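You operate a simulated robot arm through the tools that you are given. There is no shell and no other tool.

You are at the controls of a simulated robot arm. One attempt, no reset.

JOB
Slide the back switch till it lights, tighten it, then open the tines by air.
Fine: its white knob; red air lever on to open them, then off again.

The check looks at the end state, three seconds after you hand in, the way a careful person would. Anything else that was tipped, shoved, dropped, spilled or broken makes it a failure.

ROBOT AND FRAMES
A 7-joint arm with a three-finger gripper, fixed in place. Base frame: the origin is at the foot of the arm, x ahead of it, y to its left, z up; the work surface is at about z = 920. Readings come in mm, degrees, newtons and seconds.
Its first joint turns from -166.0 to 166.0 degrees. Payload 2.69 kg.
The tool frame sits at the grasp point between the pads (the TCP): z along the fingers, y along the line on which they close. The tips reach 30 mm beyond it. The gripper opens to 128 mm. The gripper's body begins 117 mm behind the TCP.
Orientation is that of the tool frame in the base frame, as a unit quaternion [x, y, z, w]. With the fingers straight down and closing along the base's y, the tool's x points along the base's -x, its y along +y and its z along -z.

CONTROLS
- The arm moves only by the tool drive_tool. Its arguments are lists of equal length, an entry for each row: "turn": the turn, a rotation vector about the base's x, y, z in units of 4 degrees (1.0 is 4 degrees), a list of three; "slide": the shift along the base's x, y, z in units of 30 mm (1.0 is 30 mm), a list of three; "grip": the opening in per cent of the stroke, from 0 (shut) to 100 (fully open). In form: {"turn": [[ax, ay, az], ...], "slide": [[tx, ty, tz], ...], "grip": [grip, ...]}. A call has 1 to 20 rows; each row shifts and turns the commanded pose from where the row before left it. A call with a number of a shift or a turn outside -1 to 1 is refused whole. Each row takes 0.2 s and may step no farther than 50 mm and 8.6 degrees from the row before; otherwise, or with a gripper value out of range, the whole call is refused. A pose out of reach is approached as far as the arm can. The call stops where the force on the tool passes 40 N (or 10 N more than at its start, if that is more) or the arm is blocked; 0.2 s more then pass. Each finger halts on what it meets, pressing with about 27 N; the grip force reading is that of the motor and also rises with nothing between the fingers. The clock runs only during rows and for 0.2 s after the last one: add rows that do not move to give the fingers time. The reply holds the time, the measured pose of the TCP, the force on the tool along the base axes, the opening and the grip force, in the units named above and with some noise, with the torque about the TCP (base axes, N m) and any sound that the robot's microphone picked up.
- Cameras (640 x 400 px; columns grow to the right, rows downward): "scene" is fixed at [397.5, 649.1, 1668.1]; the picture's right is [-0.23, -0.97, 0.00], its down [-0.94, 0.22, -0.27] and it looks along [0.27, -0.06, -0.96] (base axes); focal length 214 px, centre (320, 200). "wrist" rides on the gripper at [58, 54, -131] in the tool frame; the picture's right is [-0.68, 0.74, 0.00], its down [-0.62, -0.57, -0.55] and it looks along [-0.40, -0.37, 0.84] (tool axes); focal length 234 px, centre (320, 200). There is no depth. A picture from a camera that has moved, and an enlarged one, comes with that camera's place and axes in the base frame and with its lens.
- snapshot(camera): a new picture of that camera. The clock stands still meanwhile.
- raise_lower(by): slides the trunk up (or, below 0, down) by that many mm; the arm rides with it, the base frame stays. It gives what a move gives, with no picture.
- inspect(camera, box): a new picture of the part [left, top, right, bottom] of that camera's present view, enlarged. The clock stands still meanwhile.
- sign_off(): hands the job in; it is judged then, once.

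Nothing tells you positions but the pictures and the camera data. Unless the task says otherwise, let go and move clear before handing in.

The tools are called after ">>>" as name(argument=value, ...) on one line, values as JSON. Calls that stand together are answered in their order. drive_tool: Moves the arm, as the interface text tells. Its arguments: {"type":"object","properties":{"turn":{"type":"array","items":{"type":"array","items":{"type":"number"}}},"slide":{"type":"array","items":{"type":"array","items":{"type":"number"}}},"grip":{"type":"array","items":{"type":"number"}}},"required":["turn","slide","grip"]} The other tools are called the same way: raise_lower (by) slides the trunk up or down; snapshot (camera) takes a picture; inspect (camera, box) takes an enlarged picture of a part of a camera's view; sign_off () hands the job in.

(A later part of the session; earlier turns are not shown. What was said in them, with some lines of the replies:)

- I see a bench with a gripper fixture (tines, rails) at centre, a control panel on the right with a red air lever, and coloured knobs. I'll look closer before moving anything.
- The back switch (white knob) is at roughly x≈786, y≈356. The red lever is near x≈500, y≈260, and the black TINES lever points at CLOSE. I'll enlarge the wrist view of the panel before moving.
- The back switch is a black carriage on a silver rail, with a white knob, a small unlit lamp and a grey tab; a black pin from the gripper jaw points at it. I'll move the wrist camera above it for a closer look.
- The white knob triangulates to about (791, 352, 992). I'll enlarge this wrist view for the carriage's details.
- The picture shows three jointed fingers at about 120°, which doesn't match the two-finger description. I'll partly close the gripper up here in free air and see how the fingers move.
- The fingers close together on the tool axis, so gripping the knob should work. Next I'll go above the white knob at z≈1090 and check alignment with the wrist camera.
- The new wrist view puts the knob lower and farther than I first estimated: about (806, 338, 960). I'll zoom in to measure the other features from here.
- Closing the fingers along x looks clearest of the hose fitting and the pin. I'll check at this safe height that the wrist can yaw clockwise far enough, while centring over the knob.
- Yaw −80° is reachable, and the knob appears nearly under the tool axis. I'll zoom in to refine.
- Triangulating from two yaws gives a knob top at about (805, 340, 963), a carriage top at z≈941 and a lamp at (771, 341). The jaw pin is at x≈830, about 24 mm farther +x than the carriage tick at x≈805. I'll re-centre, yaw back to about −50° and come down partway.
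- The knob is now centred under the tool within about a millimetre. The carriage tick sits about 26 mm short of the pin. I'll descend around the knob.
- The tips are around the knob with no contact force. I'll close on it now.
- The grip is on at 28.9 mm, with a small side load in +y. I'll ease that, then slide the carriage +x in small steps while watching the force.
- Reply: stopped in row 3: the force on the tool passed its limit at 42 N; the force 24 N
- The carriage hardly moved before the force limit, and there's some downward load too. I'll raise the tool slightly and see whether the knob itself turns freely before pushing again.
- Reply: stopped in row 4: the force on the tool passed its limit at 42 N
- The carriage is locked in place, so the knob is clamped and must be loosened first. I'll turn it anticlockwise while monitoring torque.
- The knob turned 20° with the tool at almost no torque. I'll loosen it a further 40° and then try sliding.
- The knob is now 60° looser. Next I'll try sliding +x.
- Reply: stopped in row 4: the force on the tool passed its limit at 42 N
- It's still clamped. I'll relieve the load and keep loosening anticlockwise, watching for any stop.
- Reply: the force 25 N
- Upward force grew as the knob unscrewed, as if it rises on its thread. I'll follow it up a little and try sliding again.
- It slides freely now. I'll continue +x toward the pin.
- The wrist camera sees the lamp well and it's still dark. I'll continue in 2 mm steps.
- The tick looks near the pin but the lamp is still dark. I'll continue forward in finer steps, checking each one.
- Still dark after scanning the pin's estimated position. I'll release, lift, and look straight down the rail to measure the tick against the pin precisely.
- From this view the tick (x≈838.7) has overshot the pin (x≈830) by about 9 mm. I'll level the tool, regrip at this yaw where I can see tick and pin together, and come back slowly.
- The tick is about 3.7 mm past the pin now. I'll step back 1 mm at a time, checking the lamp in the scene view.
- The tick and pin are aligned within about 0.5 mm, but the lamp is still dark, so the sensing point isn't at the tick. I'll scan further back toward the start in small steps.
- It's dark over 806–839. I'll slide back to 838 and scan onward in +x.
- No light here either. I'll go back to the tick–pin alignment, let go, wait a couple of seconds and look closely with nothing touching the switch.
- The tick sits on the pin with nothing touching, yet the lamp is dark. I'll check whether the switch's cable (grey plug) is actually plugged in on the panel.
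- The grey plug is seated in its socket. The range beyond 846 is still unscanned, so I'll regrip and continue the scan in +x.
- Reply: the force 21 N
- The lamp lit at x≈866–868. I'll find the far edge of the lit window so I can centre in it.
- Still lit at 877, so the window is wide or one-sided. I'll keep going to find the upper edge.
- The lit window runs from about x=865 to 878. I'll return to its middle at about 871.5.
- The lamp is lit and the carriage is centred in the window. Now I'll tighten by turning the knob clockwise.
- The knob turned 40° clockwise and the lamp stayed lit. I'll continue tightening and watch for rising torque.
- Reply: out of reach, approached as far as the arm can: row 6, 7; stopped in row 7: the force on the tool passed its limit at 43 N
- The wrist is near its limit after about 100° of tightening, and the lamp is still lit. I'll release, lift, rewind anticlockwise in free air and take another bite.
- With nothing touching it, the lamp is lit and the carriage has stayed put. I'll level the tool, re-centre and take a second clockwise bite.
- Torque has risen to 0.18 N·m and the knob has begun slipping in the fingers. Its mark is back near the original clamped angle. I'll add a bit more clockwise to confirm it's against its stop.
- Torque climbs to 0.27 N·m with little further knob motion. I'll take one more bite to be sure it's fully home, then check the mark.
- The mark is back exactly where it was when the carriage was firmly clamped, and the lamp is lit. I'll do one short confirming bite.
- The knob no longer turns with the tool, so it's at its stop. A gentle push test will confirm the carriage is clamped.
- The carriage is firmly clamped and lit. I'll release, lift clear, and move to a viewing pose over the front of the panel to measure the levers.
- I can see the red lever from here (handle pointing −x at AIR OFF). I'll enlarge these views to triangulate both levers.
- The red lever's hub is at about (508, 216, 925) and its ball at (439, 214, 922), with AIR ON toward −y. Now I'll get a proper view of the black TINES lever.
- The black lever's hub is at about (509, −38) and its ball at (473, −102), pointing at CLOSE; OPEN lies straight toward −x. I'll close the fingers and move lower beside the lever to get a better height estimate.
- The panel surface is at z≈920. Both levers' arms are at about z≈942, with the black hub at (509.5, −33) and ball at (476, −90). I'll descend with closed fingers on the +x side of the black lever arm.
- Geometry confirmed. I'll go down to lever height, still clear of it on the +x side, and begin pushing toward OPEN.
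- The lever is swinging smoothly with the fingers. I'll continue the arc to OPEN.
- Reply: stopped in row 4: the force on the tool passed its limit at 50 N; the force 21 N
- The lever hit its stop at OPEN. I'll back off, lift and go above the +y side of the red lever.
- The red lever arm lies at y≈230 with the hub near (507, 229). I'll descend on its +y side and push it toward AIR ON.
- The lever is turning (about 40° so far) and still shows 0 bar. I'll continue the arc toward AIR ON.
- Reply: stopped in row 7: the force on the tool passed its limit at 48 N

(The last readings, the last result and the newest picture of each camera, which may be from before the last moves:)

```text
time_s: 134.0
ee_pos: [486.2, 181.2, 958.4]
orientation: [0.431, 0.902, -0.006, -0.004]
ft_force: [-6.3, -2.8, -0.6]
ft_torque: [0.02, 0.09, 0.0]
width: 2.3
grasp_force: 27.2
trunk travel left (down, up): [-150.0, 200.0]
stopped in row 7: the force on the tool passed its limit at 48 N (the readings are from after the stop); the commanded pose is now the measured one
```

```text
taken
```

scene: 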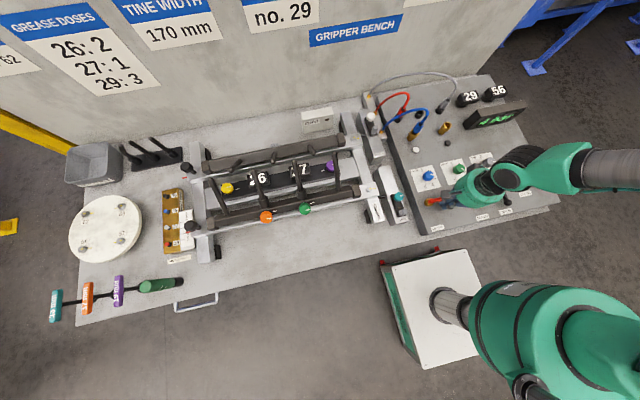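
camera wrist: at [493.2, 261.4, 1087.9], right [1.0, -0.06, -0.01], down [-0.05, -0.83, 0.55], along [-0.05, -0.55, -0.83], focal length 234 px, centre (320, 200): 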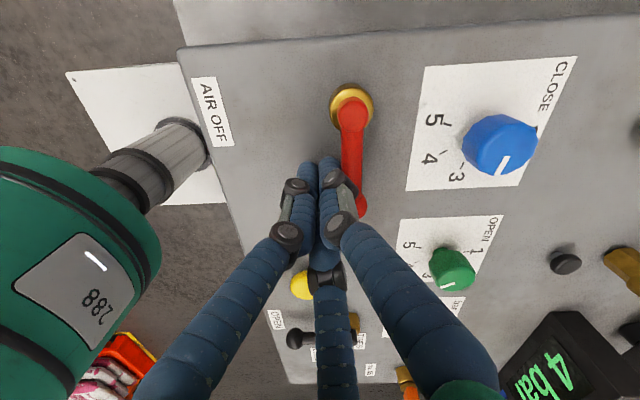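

Air is on at 4 bar. I'll back off slightly, wait, and watch the gripper.

>>> drive_tool(turn=[[0, 0, 0], [0, 0, 0], [0, 0, 0], [0, 0, 0], [0, 0, 0], [0, 0, 0], [0, 0, 0], [0, 0, 0], [0, 0, 0], [0, 0, 0]], slide=[[-0.5, 0, 0.1], [-0.2, 0, 0.8], [0, 0, 0.9], [0, 0, 0.9], [0, 0, 0], [0, 0, 0], [0, 0, 0], [0, 0, 0], [0, 0, 0], [0, 0, 0]], grip=[0, 0, 0, 0, 0, 0, 0, 0, 0, 0])

>>> snapshot(camera="scene")

>>> inspect(camera="scene", box=[170, 90, 420, 270])

>>> snapshot(camera="wrist")

```text
time_s: 136.2
ee_pos: [467.0, 181.2, 1039.4]
orientation: [0.432, 0.902, -0.004, -0.004]
ft_force: [-0.1, 0.5, -1.2]
ft_torque: [-0.01, 0.0, 0.0]
width: 2.1
grasp_force: 26.8
trunk travel left (down, up): [-150.0, 200.0]
```

```text
taken
```

scene: 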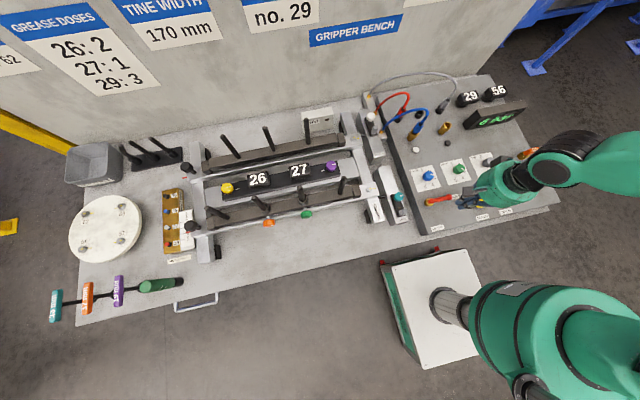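

```text
2.22 times, centred on (295, 180) of scene
camera zoom: at [397.5, 649.1, 1668.1], right [-0.23, -0.97, 0.0], down [-0.94, 0.22, -0.27], along [0.27, -0.06, -0.96], focal length 477 px, centre (376, 244)
```

zoom: 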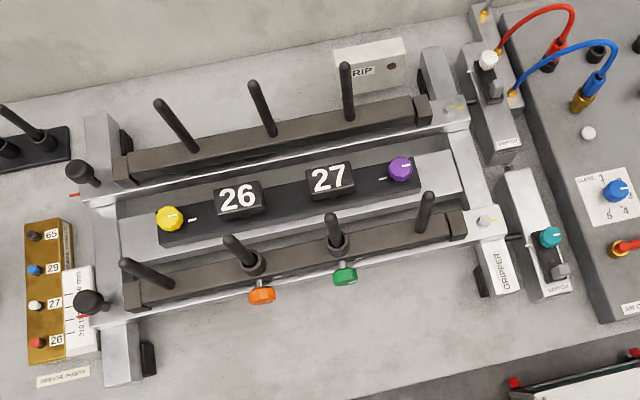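

```text
taken
camera wrist: at [474.0, 262.6, 1170.0], right [1.0, -0.06, -0.01], down [-0.05, -0.83, 0.55], along [-0.04, -0.55, -0.83], focal length 234 px, centre (320, 200)
```

wrist: 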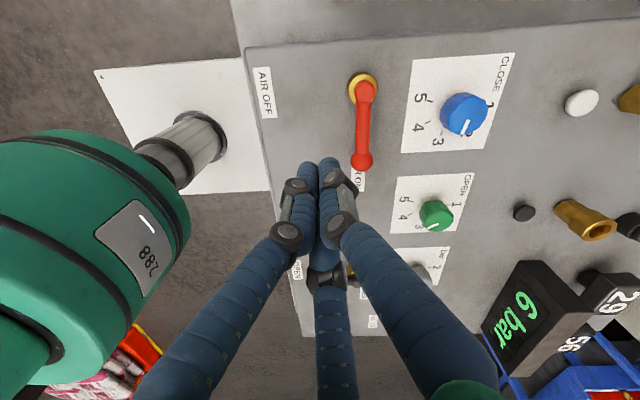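

The tines have swung open at 6 bar. I'll wait a moment, confirm they've stopped moving, and check the back switch lamp.

>>> drive_tool(turn=[[0, 0, 0], [0, 0, 0], [0, 0, 0], [0, 0, 0], [0, 0, 0], [0, 0, 0], [0, 0, 0], [0, 0, 0]], slide=[[0, 0, 0], [0, 0, 0], [0, 0, 0], [0, 0, 0], [0, 0, 0], [0, 0, 0], [0, 0, 0], [0, 0, 0]], grip=[0, 0, 0, 0, 0, 0, 0, 0])

>>> inspect(camera="scene", box=[170, 90, 420, 270])

>>> inspect(camera="scene", box=[350, 95, 410, 150])

```text
time_s: 138.0
ee_pos: [467.5, 182.0, 1039.3]
orientation: [0.432, 0.902, -0.004, -0.004]
ft_force: [0.1, -1.1, 0.6]
ft_torque: [-0.02, -0.01, 0.01]
width: 2.3
grasp_force: 26.8
trunk travel left (down, up): [-150.0, 200.0]
```

```text
2.22 times, centred on (295, 180) of scene
camera zoom: at [397.5, 649.1, 1668.1], right [-0.23, -0.97, 0.0], down [-0.94, 0.22, -0.27], along [0.27, -0.06, -0.96], focal length 477 px, centre (376, 244)
```

zoom: 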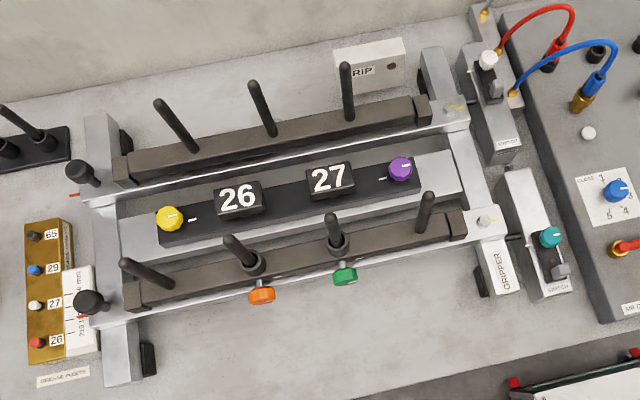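

```text
7.27 times, centred on (380, 122) of scene
camera zoom: at [397.5, 649.1, 1668.1], right [-0.23, -0.97, 0.0], down [-0.94, 0.22, -0.27], along [0.27, -0.06, -0.96], focal length 1560 px, centre (-116, 764)
```

zoom: 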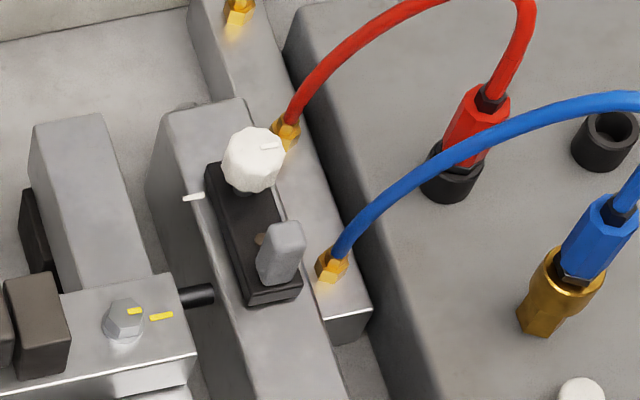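

The tines are open and stable. The lamp is off now because the jaws left the closed position. I'll go to the +x side of the red lever to bring it back to AIR OFF.

>>> drive_tool(turn=[[0.055, -0.153, 0], [0, 0, 0], [0, 0, 0], [0, 0, 0], [0, 0, 0]], slide=[[0.84, 0.02, 0], [0.84, 0.02, 0], [0.84, 0.02, 0], [0, 0, -0.8], [0, 0, 0]], grip=[0, 0, 0, 0, 0])

>>> snapshot(camera="wrist")

>>> inspect(camera="scene", box=[400, 150, 520, 240])

```text
time_s: 139.2
ee_pos: [542.0, 181.8, 1015.2]
orientation: [0.431, 0.902, 0.0, 0.0]
ft_force: [0.3, 0.3, -0.5]
ft_torque: [0.02, -0.01, 0.01]
width: 2.4
grasp_force: 27.2
trunk travel left (down, up): [-150.0, 200.0]
```

```text
taken
camera wrist: at [547.6, 262.3, 1146.3], right [1.0, -0.06, 0.0], down [-0.05, -0.83, 0.55], along [-0.04, -0.55, -0.84], focal length 234 px, centre (320, 200)
```

wrist: 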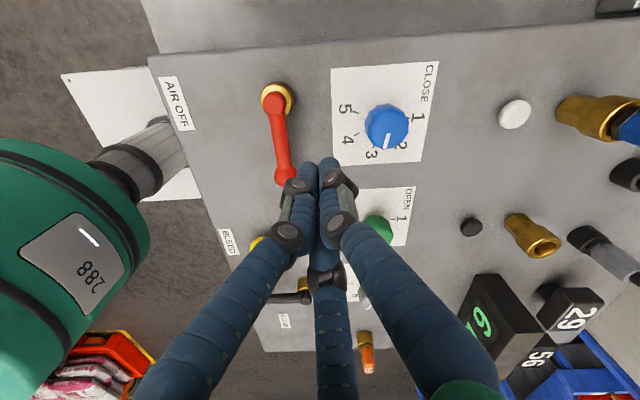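

```text
4.44 times, centred on (460, 195) of scene
camera zoom: at [397.5, 649.1, 1668.1], right [-0.23, -0.97, 0.0], down [-0.94, 0.22, -0.27], along [0.27, -0.06, -0.96], focal length 953 px, centre (-302, 222)
```

zoom: 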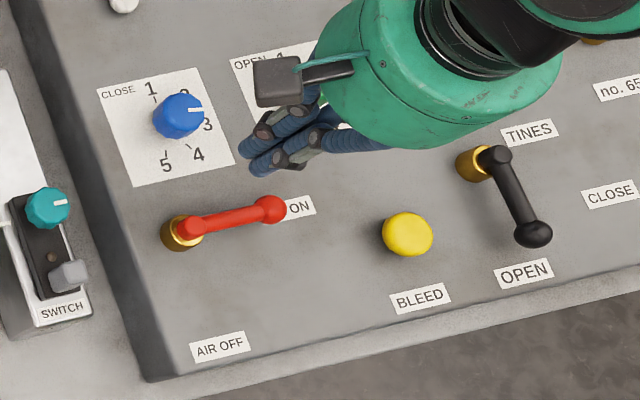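

>>> drive_tool(turn=[[0, 0, 0], [0, 0, 0], [0, 0, 0]], slide=[[0, 0, -0.9], [0, 0, -0.92], [0, 0, 0]], grip=[0, 0, 0])

>>> drive_tool(turn=[[0, 0, 0], [0, 0, 0], [0, 0, 0], [0, 0, 0], [0, 0, 0], [0, 0, 0], [0, 0, 0]], slide=[[-0.3, 0.02, 0], [-0.25, 0, 0], [-0.27, -0.06, 0], [-0.277, -0.027, 0], [-0.28, 0.02, 0], [-0.27, 0.07, 0], [0, 0, 0]], grip=[0, 0, 0, 0, 0, 0, 0])

>>> snapshot(camera="wrist")

>>> inspect(camera="scene", box=[400, 90, 540, 240])

```text
time_s: 140.0
ee_pos: [542.7, 182.4, 961.9]
orientation: [0.432, 0.902, 0.0, 0.0]
ft_force: [0.9, -0.1, -0.7]
ft_torque: [-0.01, 0.0, -0.03]
width: 2.2
grasp_force: 26.7
trunk travel left (down, up): [-150.0, 200.0]
```

```text
time_s: 141.6
ee_pos: [492.0, 184.0, 959.1]
orientation: [0.431, 0.902, 0.0, 0.0]
ft_force: [-0.2, -0.8, 0.7]
ft_torque: [-0.01, 0.0, -0.02]
width: 2.4
grasp_force: 27.1
trunk travel left (down, up): [-150.0, 200.0]
```

```text
taken
camera wrist: at [497.3, 264.4, 1091.0], right [1.0, -0.06, 0.0], down [-0.05, -0.83, 0.55], along [-0.04, -0.55, -0.84], focal length 234 px, centre (320, 200)
```

wrist: 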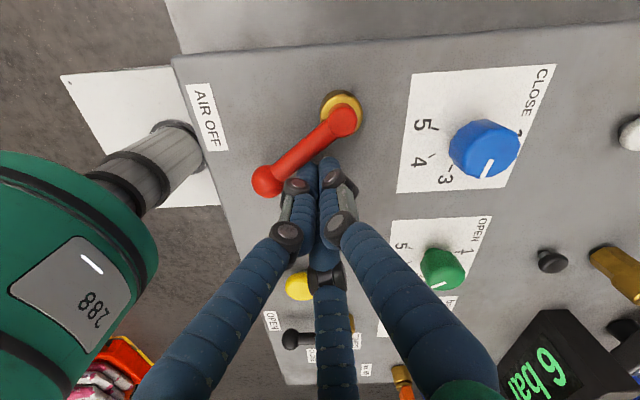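

```text
2.67 times, centred on (470, 165) of scene
camera zoom: at [397.5, 649.1, 1668.1], right [-0.23, -0.97, 0.0], down [-0.94, 0.22, -0.27], along [0.27, -0.06, -0.96], focal length 572 px, centre (-80, 293)
```

zoom: 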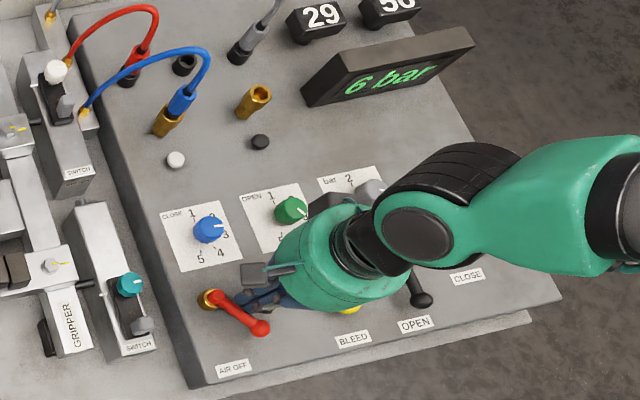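

The lever is swinging back (about halfway). I'll finish the arc to AIR OFF.

>>> drive_tool(turn=[[0, 0, 0], [0, 0, 0], [0, 0, 0], [0, 0, 0], [0, 0, 0], [0, 0, 0], [0, 0, 0]], slide=[[-0.257, 0.117, 0], [-0.23, 0.157, 0], [-0.2, 0.193, 0], [-0.16, 0.23, 0], [-0.123, 0.25, 0], [-0.06, 0.187, 0], [0, 0, 0]], grip=[0, 0, 0, 0, 0, 0, 0])

>>> snapshot(camera="wrist")

>>> inspect(camera="scene", box=[400, 90, 540, 240])

```text
time_s: 142.8
ee_pos: [467.1, 205.1, 960.1]
orientation: [0.432, 0.902, -0.001, 0.0]
ft_force: [5.8, -19.0, 1.8]
ft_torque: [-0.27, -0.22, -0.21]
width: 2.0
grasp_force: 26.9
trunk travel left (down, up): [-150.0, 200.0]
stopped in row 5: the force on the tool passed its limit at 54 N (the readings are from after the stop); the commanded pose is now the measured one
```

```text
taken
camera wrist: at [472.5, 284.7, 1090.9], right [1.0, -0.07, 0.0], down [-0.05, -0.83, 0.55], along [-0.04, -0.55, -0.84], focal length 234 px, centre (320, 200)
```

wrist: 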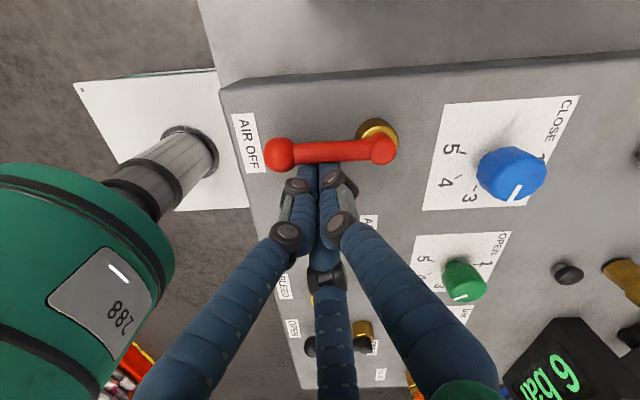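

```text
2.67 times, centred on (470, 165) of scene
camera zoom: at [397.5, 649.1, 1668.1], right [-0.23, -0.97, 0.0], down [-0.94, 0.22, -0.27], along [0.27, -0.06, -0.96], focal length 572 px, centre (-80, 293)
```

zoom: 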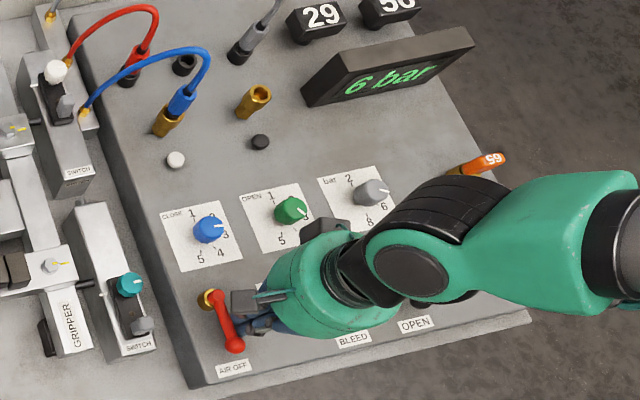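

The lever is at its AIR OFF stop. I'll back away, lift clear and check the display and the tines after a short wait.

>>> drive_tool(turn=[[0, 0, 0], [0, 0, 0], [0, 0, 0], [0, 0, 0], [0, 0, 0], [0, 0, 0], [0, 0, 0], [0, 0, 0], [0, 0, 0], [0, 0, 0], [0, 0, 0], [0, 0, 0], [0, 0, 0], [0, 0, 0], [0, 0, 0]], slide=[[0.1, -0.5, 0], [0.1, -0.3, 0.1], [0, 0, 0.9], [0, 0, 0.95], [0, 0, 0.95], [0, 0, 0.95], [0, -0.9, 0.9], [0, -0.9, 0.9], [0, -0.9, 0.9], [0, -0.9, 0.9], [0, -0.9, 0.5], [0, -0.9, 0], [0, 0, 0], [0, 0, 0], [0, 0, 0]], grip=[0, 0, 0, 0, 0, 0, 0, 0, 0, 0, 0, 0, 0, 0, 0])

>>> snapshot(camera="scene")

>>> inspect(camera="scene", box=[400, 90, 540, 240])

>>> inspect(camera="scene", box=[170, 90, 420, 270])

```text
time_s: 146.0
ee_pos: [472.2, 19.6, 1198.7]
orientation: [0.432, 0.902, -0.001, 0.001]
ft_force: [0.2, 0.1, -0.2]
ft_torque: [-0.03, 0.0, -0.02]
width: 2.2
grasp_force: 27.2
trunk travel left (down, up): [-150.0, 200.0]
```

```text
taken
```

scene: 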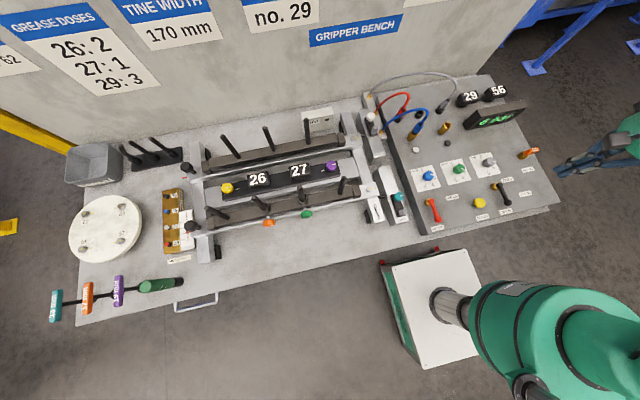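

```text
2.67 times, centred on (470, 165) of scene
camera zoom: at [397.5, 649.1, 1668.1], right [-0.23, -0.97, 0.0], down [-0.94, 0.22, -0.27], along [0.27, -0.06, -0.96], focal length 572 px, centre (-80, 293)
```

zoom: 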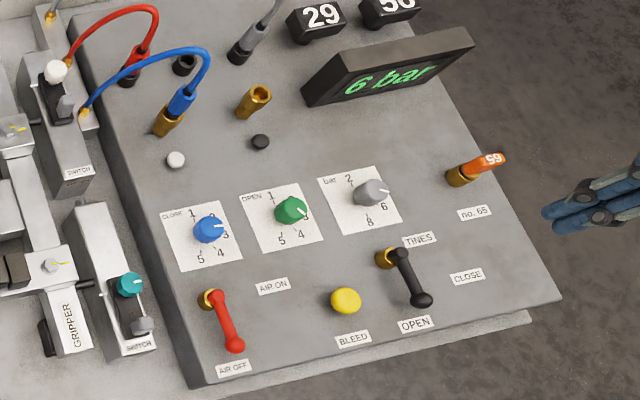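

```text
2.22 times, centred on (295, 180) of scene
camera zoom: at [397.5, 649.1, 1668.1], right [-0.23, -0.97, 0.0], down [-0.94, 0.22, -0.27], along [0.27, -0.06, -0.96], focal length 477 px, centre (376, 244)
```

zoom: 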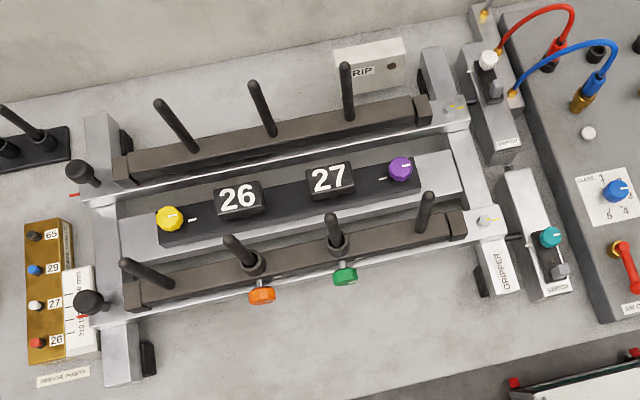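

The red lever is at AIR OFF, the TINES lever at OPEN, and the tines stay open. One last close look at the back switch and neighbours before handing in.

>>> drive_tool(turn=[[0, 0, 0], [0, 0, 0], [0, 0, 0]], slide=[[0, 0, 0.5], [0, 0, 0], [0, 0, 0]], grip=[50, 50, 50])

>>> inspect(camera="scene", box=[360, 105, 400, 145])

>>> inspect(camera="scene", box=[350, 170, 420, 240])

>>> inspect(camera="scene", box=[40, 130, 240, 320])

```text
time_s: 146.8
ee_pos: [472.2, 18.9, 1212.9]
orientation: [0.431, 0.902, -0.002, 0.001]
ft_force: [-0.6, -0.3, 0.5]
ft_torque: [0.01, -0.01, 0.0]
width: 63.9
grasp_force: 0.1
trunk travel left (down, up): [-150.0, 200.0]
```

```text
10.00 times, centred on (380, 125) of scene
camera zoom: at [397.5, 649.1, 1668.1], right [-0.23, -0.97, 0.0], down [-0.94, 0.22, -0.27], along [0.27, -0.06, -0.96], focal length 2145 px, centre (-280, 950)
```

zoom: 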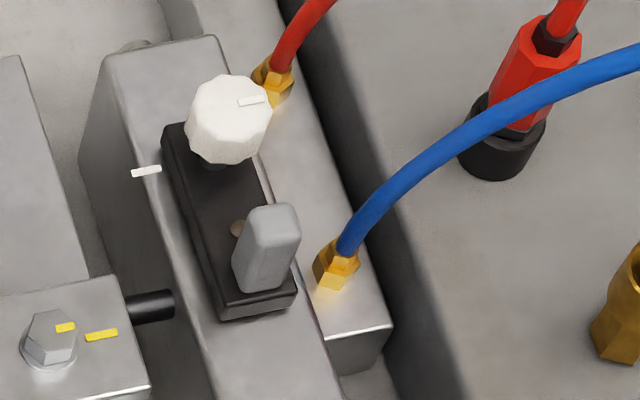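

```text
5.71 times, centred on (385, 205) of scene
camera zoom: at [397.5, 649.1, 1668.1], right [-0.23, -0.97, 0.0], down [-0.94, 0.22, -0.27], along [0.27, -0.06, -0.96], focal length 1226 px, centre (-51, 171)
```

zoom: 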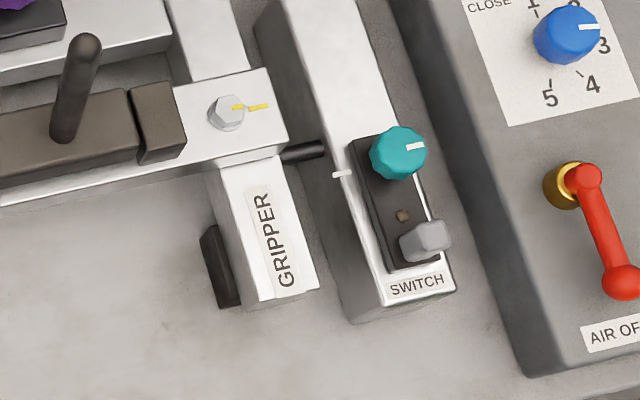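

```text
2.11 times, centred on (140, 225) of scene
camera zoom: at [397.5, 649.1, 1668.1], right [-0.23, -0.97, 0.0], down [-0.94, 0.22, -0.27], along [0.27, -0.06, -0.96], focal length 452 px, centre (699, 147)
```

zoom: 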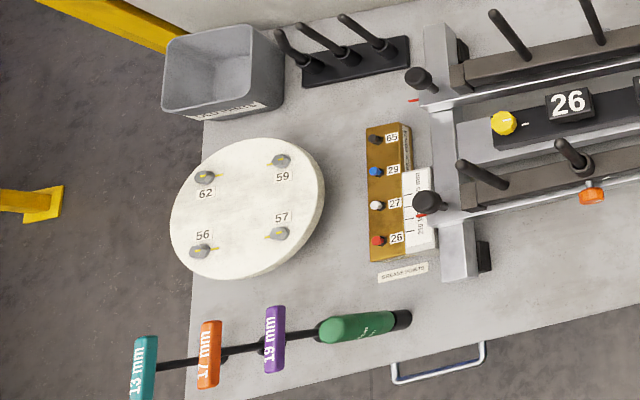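

The back switch is clamped mid-window where its lamp lit, with its knob at the tight stop. The tines are open, TINES is at OPEN, and the red lever is at AIR OFF. Nothing else looks disturbed and the arm is clear, so I'm handing in. The display still reads 6 bar, trapped pressure that I left alone because bleeding it wasn't asked for.

>>> sign_off()

```text
The job is handed in.
```

The back switch is set and clamped, the tines are open, and the red air lever is back at AIR OFF. I've handed the job in but haven't seen the check's result.

- **Switch:** It was clamped at the start, so I loosened the white knob and slid the switch until its lamp lit. I parked it in the middle of the range where the lamp stays on, about 67 mm back from where it began.
- **Tightening:** I turned the knob clockwise to its stop, and a push of about 16 N didn't move the switch. The lamp went out when the tines opened.
- **Tines:** I moved the black TINES lever from CLOSE to OPEN first, because it was set to CLOSE. Then I turned the air on, the tines swung open, and I turned it off again. They stayed open.
- **Pressure:** The display still reads 6 bar with the air off. I left it, since bleeding wasn't part of the job.

The arm is clear of the bench, and nothing else looked disturbed in the final pictures.
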